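You operate a simulated robot arm through the tools that you are given. There is no shell and no other tool. Be economical: measure what you need, move in short steps, check, and stop when the job is done.

Carry out the task below with a simulated robot arm. There is one attempt and no reset: what you move stays moved.

TASK
Stand the white cap beside the purple plastic pad. It goes on the side that lies toward x +0.0, y -1.0 (a direction in the base frame), with about 3 cm between them.
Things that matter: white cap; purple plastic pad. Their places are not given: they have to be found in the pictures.

It is judged by the outcome, as a careful person would: the job done as asked, and still so three seconds after it is handed in. It fails if anything else is knocked over, pushed out of place, dropped, spilled or broken.

THE ROBOT
A 6-joint arm with a two-finger parallel gripper, fixed in place. Base frame: the origin is at the foot of the arm, x ahead of it, y to its left, z up. Lengths are in m, angles in degrees, forces in N, time in s.
With the tool pointing down near the work surface it reaches from about 0.24 to 0.66 m from the base axis. Its first joint turns from -66.0 to 66.0 degrees. Payload 2.9 kg.
Tool frame: the origin (TCP) lies between the finger pads and is the grasp point; the fingertips stand 0.03 m ahead of it; z points along the fingers, y is the line along which they close. The gripper opens to 0.11 m. The fingers are 0.02 m wide and 0.01 m thick; the gripper's body (0.048 by 0.112 m) begins 0.055 m behind the TCP.
Orientation is that of the tool frame in the base frame, as a unit quaternion [w, x, y, z]. With the fingers straight down and closing along the base's y, the tool's x points along the base's -x, its y along +y and its z along -z.

THE INTERFACE
- The arm moves only by the tool arm_command. Its argument "steps" is a list of rows, each an object of numbers (a shift or turn left out is 0, a gripper value left out holds the last): "tx", "ty", "tz": the shift along the base's x, y, z in m; "wx", "wy", "wz": the turn, a rotation vector about the base's x, y, z in rad; "claw": the finger opening in m, from 0 to 0.11. In form: [{"tx": .., "ty": .., "tz": .., "wx": .., "wy": .., "wz": .., "claw": ..}, ...]. A call has 1 to 10 rows; each row is the pose to reach, as a shift and turn from the pose commanded when the call began. A row lasts 0.2 s, in which the tool goes at most 0.05 m and 8.6 degrees; a call with a longer step from one row to the next is refused whole, and so is a gripper value outside its range. A pose out of reach is approached as far as the arm can. The call stops where the force on the tool passes 40 N (or 10 N more than at its start, if that is more) or the arm is blocked; 0.2 s more then pass. The fingers move at their own pace (about 0.108 m/s each) and stop on an object; they squeeze with about 28 N. The grip force told is the motor's: it shows also when the fingers shut on nothing. Time passes only in rows, and 0.2 s behind the last, so rows that repeat a pose let the fingers close. It gives the time, the measured TCP pose, the force on the tool (base axes), the opening and the grip force at its end, in the units of the frame above (readings bear some noise), and new pictures: "show" is both (left out), scene, wrist or none.
- Cameras (640 x 400 px; columns grow to the right, rows downward): "scene" is fixed at [0.0816, 0.4414, 1.3755]; the picture's right is [-0.69, -0.72, 0.00], its down [-0.46, 0.44, -0.77] and it looks along [0.55, -0.53, -0.64] (base axes); focal length 343 px, centre (320, 200). "wrist" rides on the gripper at [-0.036, 0, -0.057] in the tool frame; the picture's right is [0.00, -1.00, 0.00], its down [0.97, 0.00, -0.24] and it looks along [0.24, 0.00, 0.97] (tool axes); focal length 218 px, centre (320, 200).
- locate(camera, pixels): for up to 12 pixels [column, row] of the newest picture of that camera ("zoom" is the newest enlarged one), the place [x, y, z] in the base frame of the surface seen there, good to about 0.002 m. No time passes.
- zoom(camera, box): a new picture of the part [left, top, right, bottom] of that camera's present view, enlarged. No time passes.
- hand_in(): hands the job in; it is judged then, once.

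Work in short steps. Measure before you move; look again where a grasp or a placing could have gone wrong, and mend it. You have 60 turns and 120 pictures in all, the two below and enlarged ones among them. Open the gripper and draw the arm clear of the work before you hand the job in, unless the task says otherwise; then end with one line.

The tools are called as name(argument=value, ...) on one line, values as JSON. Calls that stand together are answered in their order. arm_command: Moves the arm, as the interface text tells. Its arguments: {"type":"object","properties":{"steps":{"type":"array"},"show":{"type":"string","enum":["both","scene","wrist","none"]}},"required":["steps"]} The other tools are called the same way: locate (camera, pixels) gives the place of the surface under pixels of a picture; zoom (camera, box) takes an enlarged picture of a part of a camera's view; hand_in () hands the job in.

At the start:

```text
t: 0.0
position: [0.3282, 0.1438, 1.0273]
orientation: [0.0, 0.0, 1.0, -0.001]
wrist_force: [-0.6, 0.5, -0.3]
width: 0.1101
gripper_force: 0.1
```

scene: 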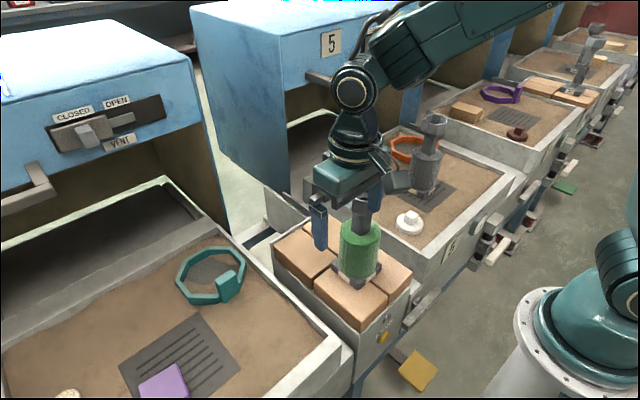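
wrist: 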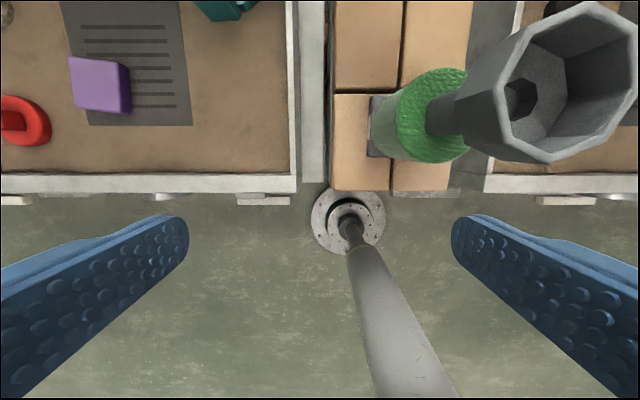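

The white cap looks to be at (408,222) in the scene and the purple pad at (165,382). I measure both.

locate(camera="scene", pixels=[[408, 215], [408, 228], [398, 222], [421, 224], [165, 382], [185, 365], [140, 385], [440, 200], [66, 393], [230, 330], [300, 330], [430, 240]])

locate(camera="wrist", pixels=[[95, 85], [72, 60], [115, 62], [118, 108], [76, 107], [130, 90], [190, 120], [20, 120], [295, 100], [250, 150], [100, 178], [230, 8]])

zoom(camera="scene", box=[340, 100, 500, 260])

zoom(camera="scene", box=[0, 220, 360, 400])

```text
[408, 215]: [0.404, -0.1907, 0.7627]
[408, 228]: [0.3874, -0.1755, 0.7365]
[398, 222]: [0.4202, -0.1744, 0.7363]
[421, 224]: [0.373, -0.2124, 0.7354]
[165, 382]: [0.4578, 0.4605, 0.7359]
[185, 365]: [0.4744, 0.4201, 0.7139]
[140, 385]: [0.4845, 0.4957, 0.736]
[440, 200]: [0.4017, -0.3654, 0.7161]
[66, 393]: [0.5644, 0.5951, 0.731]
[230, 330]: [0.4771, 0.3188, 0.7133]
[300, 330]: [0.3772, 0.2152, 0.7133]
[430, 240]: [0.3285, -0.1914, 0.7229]
```

```text
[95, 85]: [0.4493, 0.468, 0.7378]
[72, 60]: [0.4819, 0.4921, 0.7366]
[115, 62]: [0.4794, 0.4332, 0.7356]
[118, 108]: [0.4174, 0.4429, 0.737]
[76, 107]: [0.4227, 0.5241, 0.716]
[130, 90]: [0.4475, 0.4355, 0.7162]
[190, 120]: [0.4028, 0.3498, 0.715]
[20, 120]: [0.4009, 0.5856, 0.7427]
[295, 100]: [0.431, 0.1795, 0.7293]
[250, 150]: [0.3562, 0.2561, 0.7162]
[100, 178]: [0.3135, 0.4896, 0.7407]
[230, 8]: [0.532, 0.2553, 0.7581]
```

```text
2.50 times, centred on (420, 180) of scene
```

zoom: 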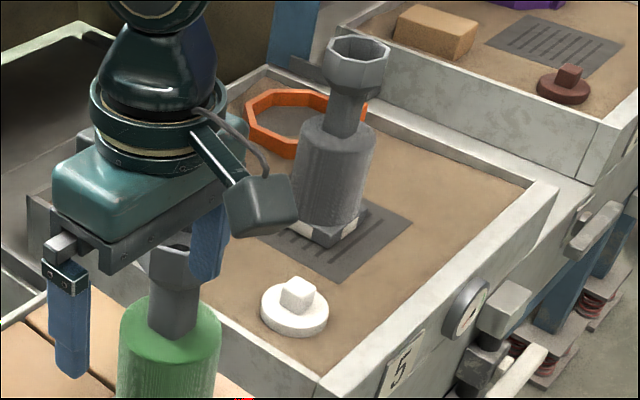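

```text
1.78 times, centred on (180, 310) of scene
```

zoom: 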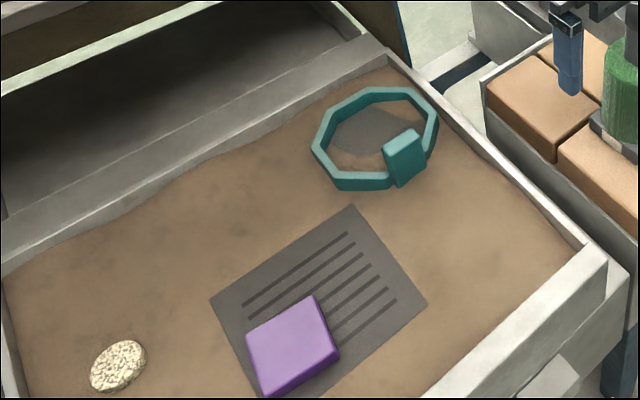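

The cap is near (0.395,-0.195), with a square knob on a round base. I measure the tall bottles nearby before travelling.

locate(camera="scene", pixels=[[435, 115], [425, 122], [447, 120], [424, 165], [412, 185], [437, 190], [362, 198], [360, 235], [345, 245], [378, 250], [362, 262], [405, 150]])

locate(camera="wrist", pixels=[[550, 155], [500, 95], [590, 5], [632, 80], [430, 120], [465, 150], [450, 70], [425, 165]])

locate(camera="zoom", pixels=[[248, 345], [310, 297], [338, 352], [265, 396]])

```text
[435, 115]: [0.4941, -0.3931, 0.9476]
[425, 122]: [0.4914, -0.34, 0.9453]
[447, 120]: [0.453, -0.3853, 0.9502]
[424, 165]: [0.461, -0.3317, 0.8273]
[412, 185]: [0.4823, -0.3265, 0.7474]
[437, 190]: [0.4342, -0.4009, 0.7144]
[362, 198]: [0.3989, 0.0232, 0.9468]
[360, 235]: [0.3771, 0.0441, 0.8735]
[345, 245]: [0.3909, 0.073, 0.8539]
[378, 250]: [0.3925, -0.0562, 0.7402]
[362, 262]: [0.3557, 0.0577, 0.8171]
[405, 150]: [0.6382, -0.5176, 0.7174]
```

```text
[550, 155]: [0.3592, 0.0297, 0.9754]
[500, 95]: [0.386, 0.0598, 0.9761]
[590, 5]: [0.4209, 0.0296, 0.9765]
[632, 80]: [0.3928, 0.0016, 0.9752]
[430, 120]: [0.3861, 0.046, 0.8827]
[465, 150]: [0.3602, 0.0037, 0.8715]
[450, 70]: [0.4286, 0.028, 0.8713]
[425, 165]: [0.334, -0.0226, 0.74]
```

```text
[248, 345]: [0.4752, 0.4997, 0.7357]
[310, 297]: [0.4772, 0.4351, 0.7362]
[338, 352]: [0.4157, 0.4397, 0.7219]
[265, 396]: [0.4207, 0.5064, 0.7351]
```

The green bottle's top is at z≈0.976, at (0.39,0.03). I rise and travel past it to a spot above the cap.

arm_command(steps=[{"tz": 0.04, "tx": -0.02}, {"tz": 0.06, "ty": -0.03, "tx": -0.03}, {"tz": 0.06, "ty": -0.075, "tx": -0.03}, {"tz": 0.06, "ty": -0.12, "tx": -0.03}, {"tz": 0.06, "ty": -0.165, "tx": -0.03}, {"tz": 0.06, "ty": -0.21, "tx": -0.03}, {"tz": 0.06, "ty": -0.255, "tx": -0.02}, {"tz": 0.06, "ty": -0.3, "tx": 0.0}, {"tz": 0.06, "ty": -0.335, "tx": 0.03}, {"tz": 0.03, "ty": -0.339, "tx": 0.06}])

```text
t: 2.2
position: [0.3893, -0.197, 1.0559]
orientation: [0.0, -0.001, 1.0, -0.001]
wrist_force: [0.1, 0.8, -0.1]
width: 0.1099
gripper_force: 0.0
```

scene: 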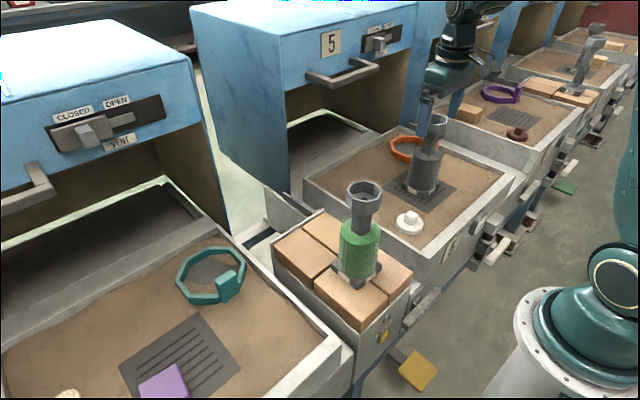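
wrist: 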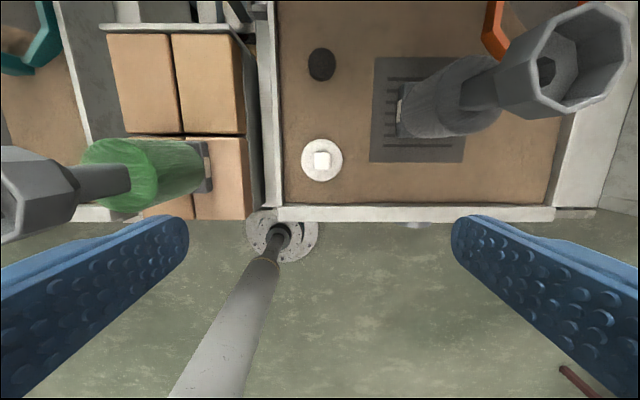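

The cap is now at (322,160) in the wrist view. I measure it precisely there.

zoom(camera="wrist", box=[240, 110, 400, 210])

locate(camera="wrist", pixels=[[322, 160], [303, 160], [341, 160], [322, 141], [322, 179], [316, 154], [329, 167], [282, 160], [470, 95], [321, 65]])

```text
4.00 times, centred on (320, 160) of wrist
```

zoom: 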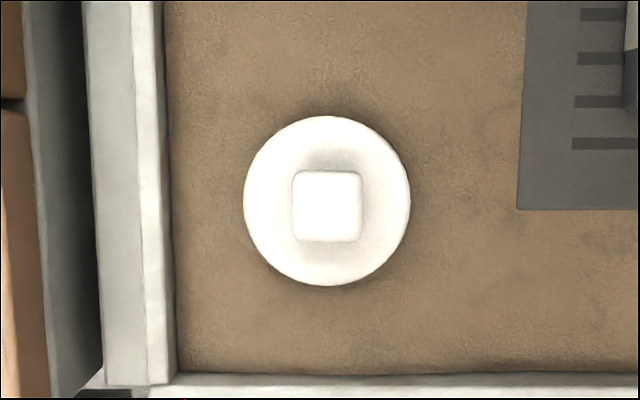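

```text
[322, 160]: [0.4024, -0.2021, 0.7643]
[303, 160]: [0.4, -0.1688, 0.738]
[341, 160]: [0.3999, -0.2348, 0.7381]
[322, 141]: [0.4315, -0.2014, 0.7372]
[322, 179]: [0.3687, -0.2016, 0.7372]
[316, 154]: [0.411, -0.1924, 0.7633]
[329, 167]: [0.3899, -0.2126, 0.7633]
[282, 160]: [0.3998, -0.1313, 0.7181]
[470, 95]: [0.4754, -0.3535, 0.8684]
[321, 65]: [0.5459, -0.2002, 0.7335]
```

The cap's centre is (0.401,-0.202), radius 0.033, with a knob about 0.025 square at z 0.739–0.764. I narrow the fingers and come down above the knob.

arm_command(steps=[{"tx": 0.0125, "ty": -0.006, "tz": -0.03, "claw": 0.06}, {"tx": 0.0125, "ty": -0.006, "tz": -0.075}, {"tx": 0.0125, "ty": -0.006, "tz": -0.12}, {"tx": 0.0125, "ty": -0.006, "tz": -0.165}, {"tx": 0.0125, "ty": -0.006, "tz": -0.205}, {"tx": 0.0125, "ty": -0.006, "tz": -0.225}, {"tx": 0.0125, "ty": -0.006, "tz": -0.225}])

```text
t: 3.8
position: [0.4016, -0.2014, 0.8318]
orientation: [0.0, 0.0, 1.0, -0.001]
wrist_force: [0.8, 0.4, 0.0]
width: 0.0601
gripper_force: 0.1
```

scene: 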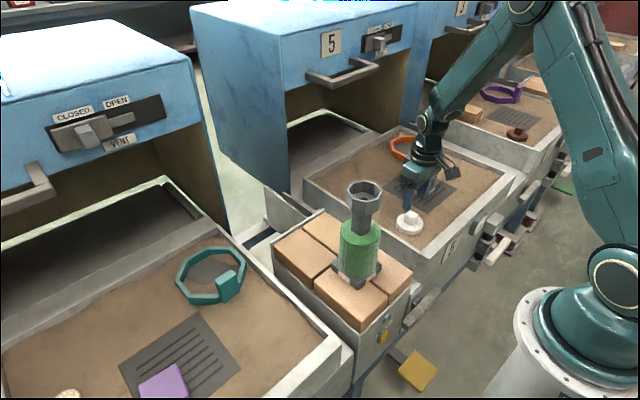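
wrist: 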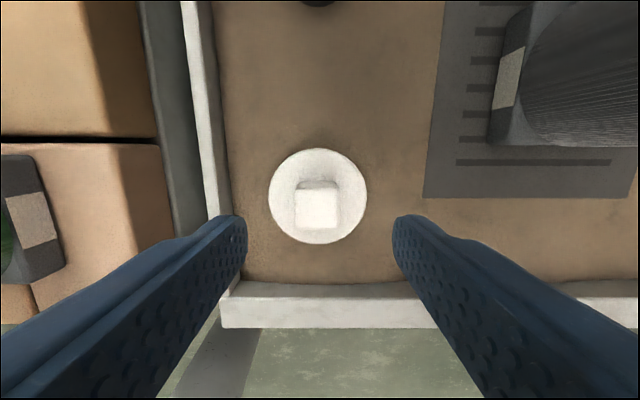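

The knob is centred between the fingers. I go down 0.058 m, putting the tips at about 0.744, and close.

arm_command(steps=[{"tz": -0.03}, {"tz": -0.05}, {"tz": -0.058}, {"tz": -0.058, "claw": 0.03}, {"tz": -0.058, "claw": 0.01}, {"tz": -0.058, "claw": 0.01}, {"tz": -0.058, "claw": 0.01}])

```text
t: 5.4
position: [0.4026, -0.2021, 0.7726]
orientation: [0.0, 0.0, 1.0, -0.001]
wrist_force: [0.8, -0.7, -0.4]
width: 0.0272
gripper_force: 28.7
```

scene: 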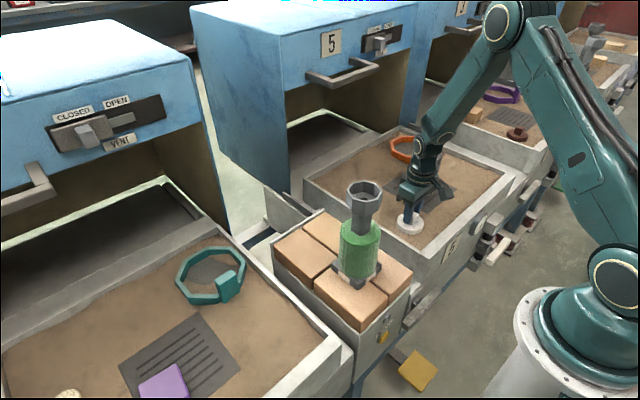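
wrist: 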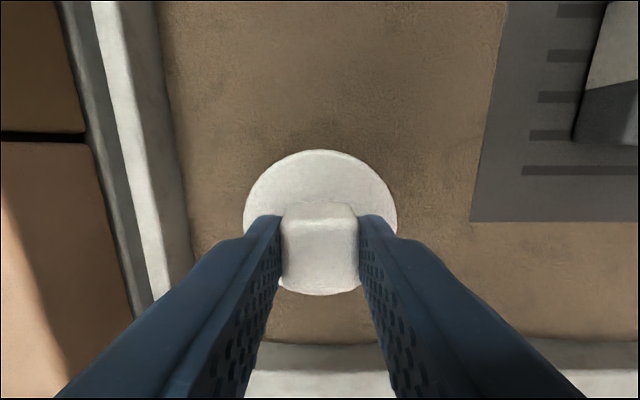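

The knob is held at 0.027. I lift straight up to above bottle height.

arm_command(steps=[{"tz": 0.02}, {"tz": 0.06}, {"tz": 0.1}, {"tz": 0.14}, {"tz": 0.18}, {"tz": 0.22}, {"tz": 0.26}, {"tz": 0.3}, {"tz": 0.32}])

```text
t: 7.4
position: [0.4013, -0.2014, 1.0932]
orientation: [0.0, 0.0, 1.0, 0.001]
wrist_force: [0.2, -0.7, -0.1]
width: 0.0272
gripper_force: 27.6
```

scene: 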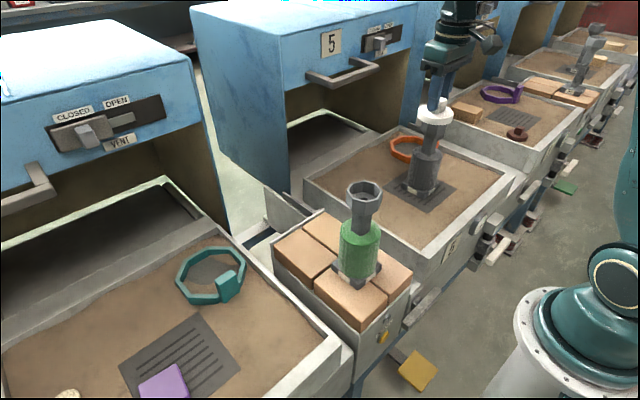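
wrist: 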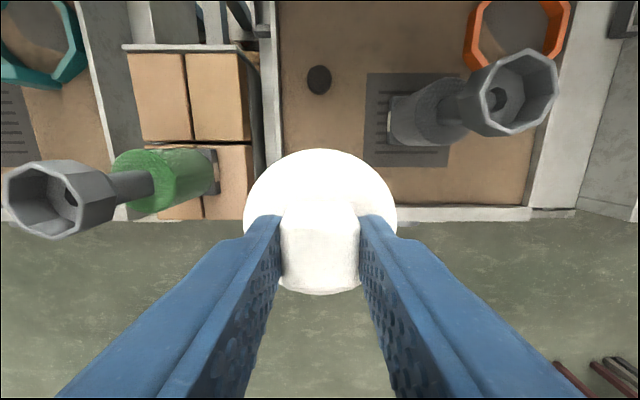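

The cap is held cleanly. I carry it toward the left drawer, swinging nearer the base to keep clear of the green bottle.

arm_command(steps=[{"tx": -0.03, "ty": 0.02}, {"tx": -0.06, "ty": 0.055}, {"tx": -0.09, "ty": 0.09}, {"tx": -0.095, "ty": 0.135}, {"tx": -0.095, "ty": 0.18}, {"tx": -0.095, "ty": 0.225}, {"tx": -0.095, "ty": 0.27}, {"tx": -0.095, "ty": 0.315}, {"tx": -0.095, "ty": 0.36}, {"tx": -0.08, "ty": 0.4}], show="scene")

arm_command(steps=[{"tx": 0.03, "ty": 0.03}, {"tx": 0.06, "ty": 0.065}, {"tx": 0.09, "ty": 0.1}, {"tx": 0.115, "ty": 0.14}, {"tx": 0.127, "ty": 0.172}, {"tx": 0.127, "ty": 0.172, "tz": -0.04}, {"tx": 0.127, "ty": 0.172, "tz": -0.085}, {"tx": 0.127, "ty": 0.172, "tz": -0.13}, {"tx": 0.127, "ty": 0.172, "tz": -0.17}, {"tx": 0.127, "ty": 0.172, "tz": -0.18}])

```text
t: 9.6
position: [0.3213, 0.1995, 1.094]
orientation: [0.0, 0.0, 1.0, -0.001]
wrist_force: [0.3, -0.4, -1.3]
width: 0.027
gripper_force: 28.0
```

scene: 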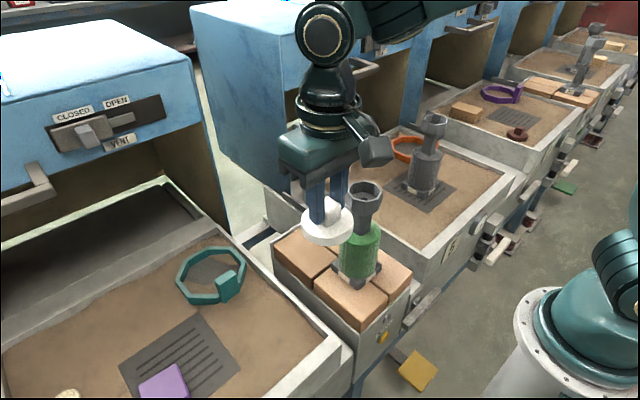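

```text
t: 11.8
position: [0.4482, 0.3689, 0.9146]
orientation: [0.0, 0.0, 1.0, 0.0]
wrist_force: [-0.1, 0.5, -0.1]
width: 0.0269
gripper_force: 27.9
```

scene: 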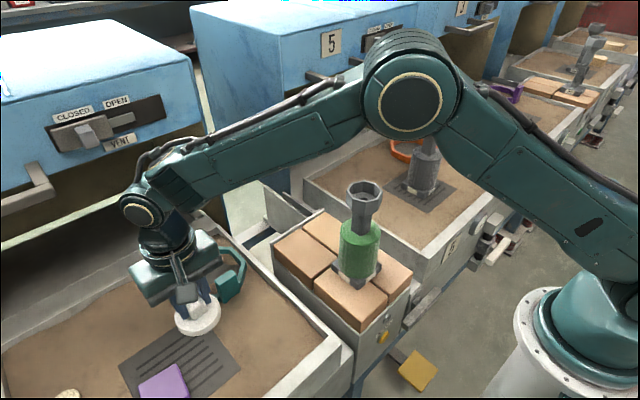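
wrist: 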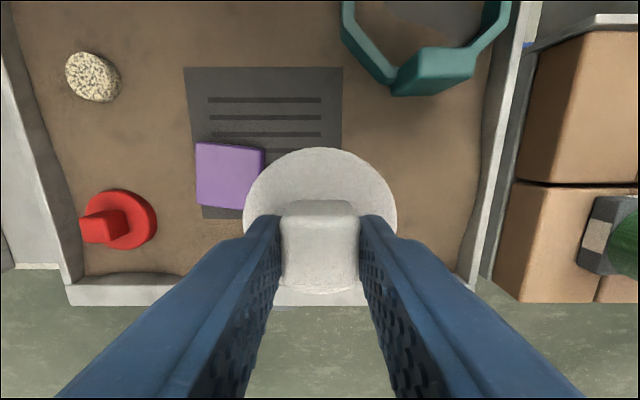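

I recheck the pad's near edge and the surroundings from here before lowering.

locate(camera="wrist", pixels=[[264, 150], [262, 152], [252, 205], [258, 180], [197, 145], [198, 203], [243, 209], [425, 60], [340, 120], [410, 95], [430, 180]])

zoom(camera="wrist", box=[180, 120, 340, 220])

```text
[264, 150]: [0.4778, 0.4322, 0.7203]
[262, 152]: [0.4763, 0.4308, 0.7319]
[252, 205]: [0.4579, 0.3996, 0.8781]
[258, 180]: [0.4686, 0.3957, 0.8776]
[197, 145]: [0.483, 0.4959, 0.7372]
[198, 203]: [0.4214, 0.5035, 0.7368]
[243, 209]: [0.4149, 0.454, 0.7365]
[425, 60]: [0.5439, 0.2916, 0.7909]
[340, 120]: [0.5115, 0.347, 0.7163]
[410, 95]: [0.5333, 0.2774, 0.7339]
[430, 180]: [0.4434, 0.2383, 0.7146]
```

```text
4.00 times, centred on (260, 170) of wrist
```

zoom: 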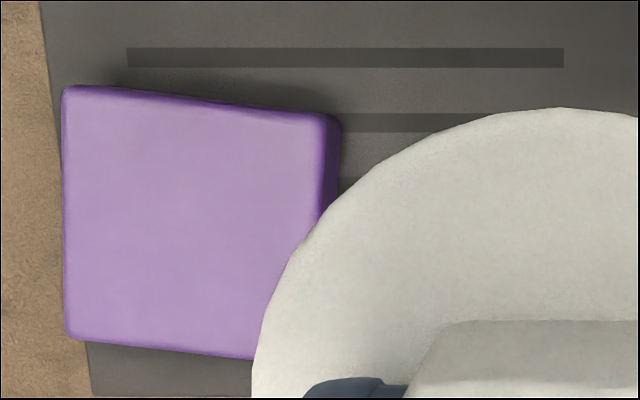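

The pad's near edge runs from (0.478,0.432) to (0.416,0.441). The cap's centre at (0.448,0.369) leaves about 3 cm, so I lower straight down.

arm_command(steps=[{"tz": -0.04}, {"tz": -0.08}, {"tz": -0.11}, {"tz": -0.128}, {"tz": -0.134}, {"tz": -0.134}])

```text
t: 13.2
position: [0.4486, 0.3699, 0.7796]
orientation: [0.001, 0.0, 1.0, 0.0]
wrist_force: [-0.1, -0.7, -0.4]
width: 0.0271
gripper_force: 27.9
```

scene: 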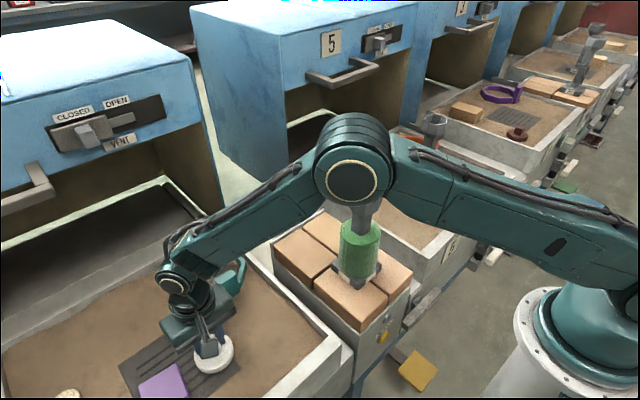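
wrist: 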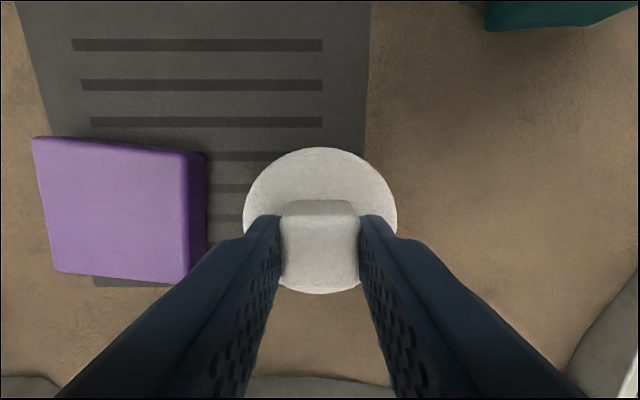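

About 6 mm remain. I lower in fine steps and watch the force.

arm_command(steps=[{"tz": -0.002}, {"tz": -0.004}, {"tz": -0.006}, {"tz": -0.006}], show="wrist")

zoom(camera="scene", box=[120, 300, 280, 400])

```text
t: 14.2
position: [0.4485, 0.3705, 0.7747]
orientation: [0.0, 0.0, 1.0, 0.0]
wrist_force: [0.7, -0.4, -0.7]
width: 0.0271
gripper_force: 28.1
```

wrist: 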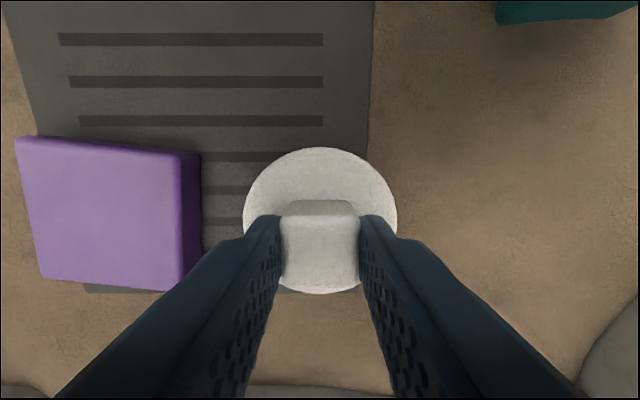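

```text
4.00 times, centred on (200, 350) of scene
```

zoom: 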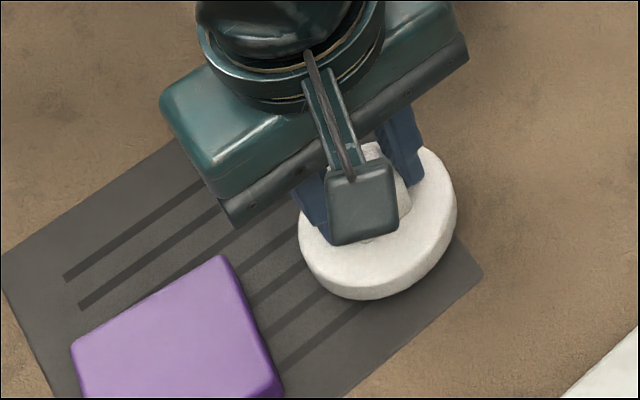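

No contact yet; I continue in 1 mm steps.

arm_command(steps=[{"tz": -0.001}, {"tz": -0.002}, {"tz": -0.003}, {"tz": -0.003}], show="wrist")

```text
t: 15.2
position: [0.4473, 0.3698, 0.773]
orientation: [0.001, 0.0, 1.0, 0.0]
wrist_force: [-5.0, -5.6, 24.7]
width: 0.0271
gripper_force: 28.2
```

wrist: 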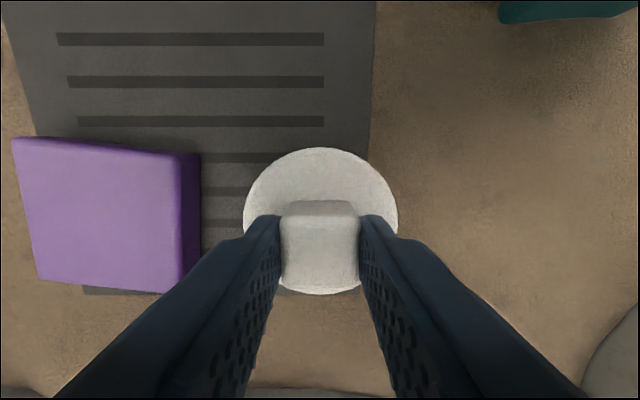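

Contact at 25 N, so the cap is seated. I ease up slightly, open modestly, and rise straight up.

arm_command(steps=[{"tz": 0.0015}, {"tz": 0.0015, "claw": 0.035}, {"tz": 0.0015, "claw": 0.05}, {"tz": 0.0015, "claw": 0.05}, {"tz": 0.02}, {"tz": 0.06}, {"tz": 0.1}, {"tz": 0.145}, {"tz": 0.19}, {"tz": 0.2}])

```text
t: 17.4
position: [0.4479, 0.3702, 0.9715]
orientation: [-0.001, -0.001, 1.0, -0.001]
wrist_force: [-0.4, 0.6, -0.1]
width: 0.0501
gripper_force: 0.1
```

scene: 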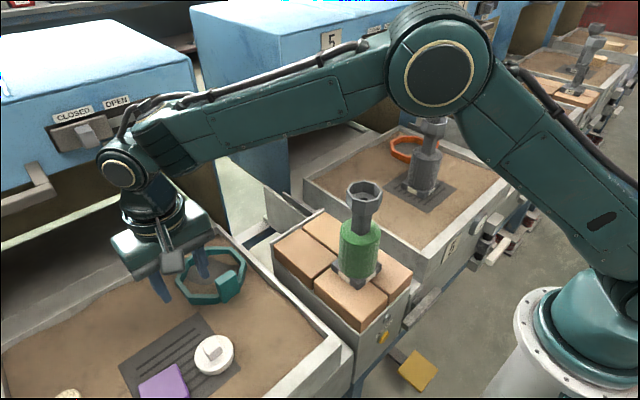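
wrist: 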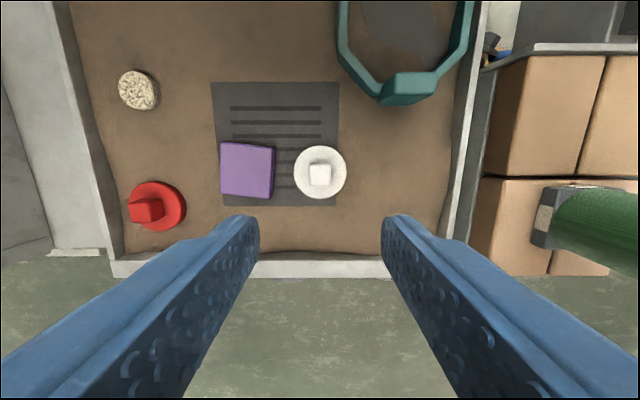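

The cap stands free beside the pad. I measure the gap.

locate(camera="wrist", pixels=[[272, 150], [270, 172], [269, 196], [222, 143], [222, 192], [296, 172], [345, 172], [320, 148], [320, 196], [320, 173]])

zoom(camera="wrist", box=[208, 120, 368, 220])

```text
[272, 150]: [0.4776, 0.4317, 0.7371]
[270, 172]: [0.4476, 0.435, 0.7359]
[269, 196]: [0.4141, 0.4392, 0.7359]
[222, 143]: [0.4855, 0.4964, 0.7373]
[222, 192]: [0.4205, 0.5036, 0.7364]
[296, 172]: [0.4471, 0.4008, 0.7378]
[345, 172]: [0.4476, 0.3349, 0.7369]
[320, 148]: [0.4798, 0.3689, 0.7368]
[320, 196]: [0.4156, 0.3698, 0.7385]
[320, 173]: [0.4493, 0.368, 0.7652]
```

```text
4.00 times, centred on (288, 170) of wrist
```

zoom: 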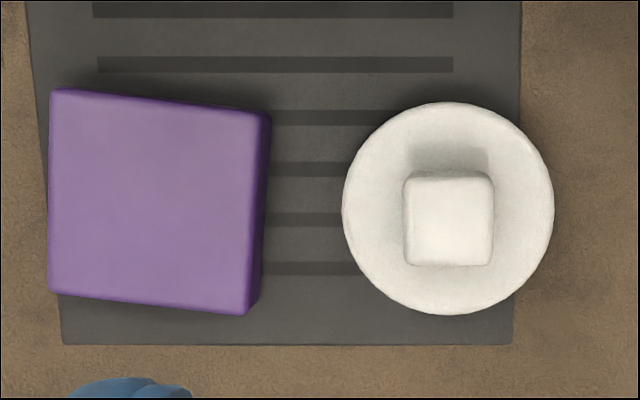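

The gap is about 3 cm, the cap is level and the two are aligned in x. I draw the arm a little further clear and hand in.

arm_command(steps=[{"tz": 0.04}, {"tz": 0.08, "tx": -0.02, "ty": -0.02}, {"tz": 0.1, "tx": -0.05, "ty": -0.05}, {"tz": 0.1, "tx": -0.08, "ty": -0.08}, {"tz": 0.1, "tx": -0.08, "ty": -0.08}], show="scene")

hand_in()

```text
t: 18.6
position: [0.3672, 0.2921, 1.072]
orientation: [0.0, 0.0, 1.0, -0.001]
wrist_force: [0.1, -0.7, 0.2]
width: 0.05
gripper_force: 0.0
```

scene: 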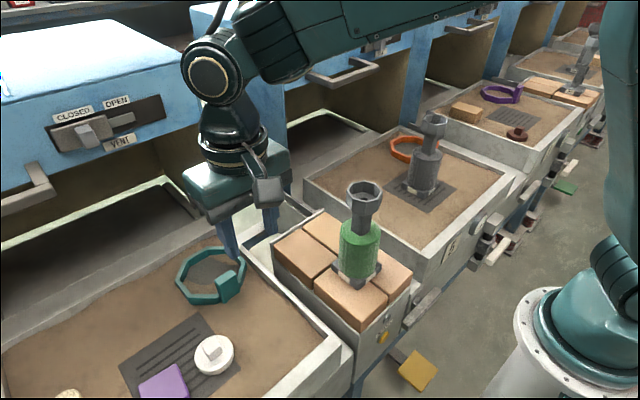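

```text
The job is handed in.
```

The white cap stands upright on the -y side of the purple pad, about 3 cm from it; nothing else was moved, and the job is handed in with the gripper open and the arm clear.
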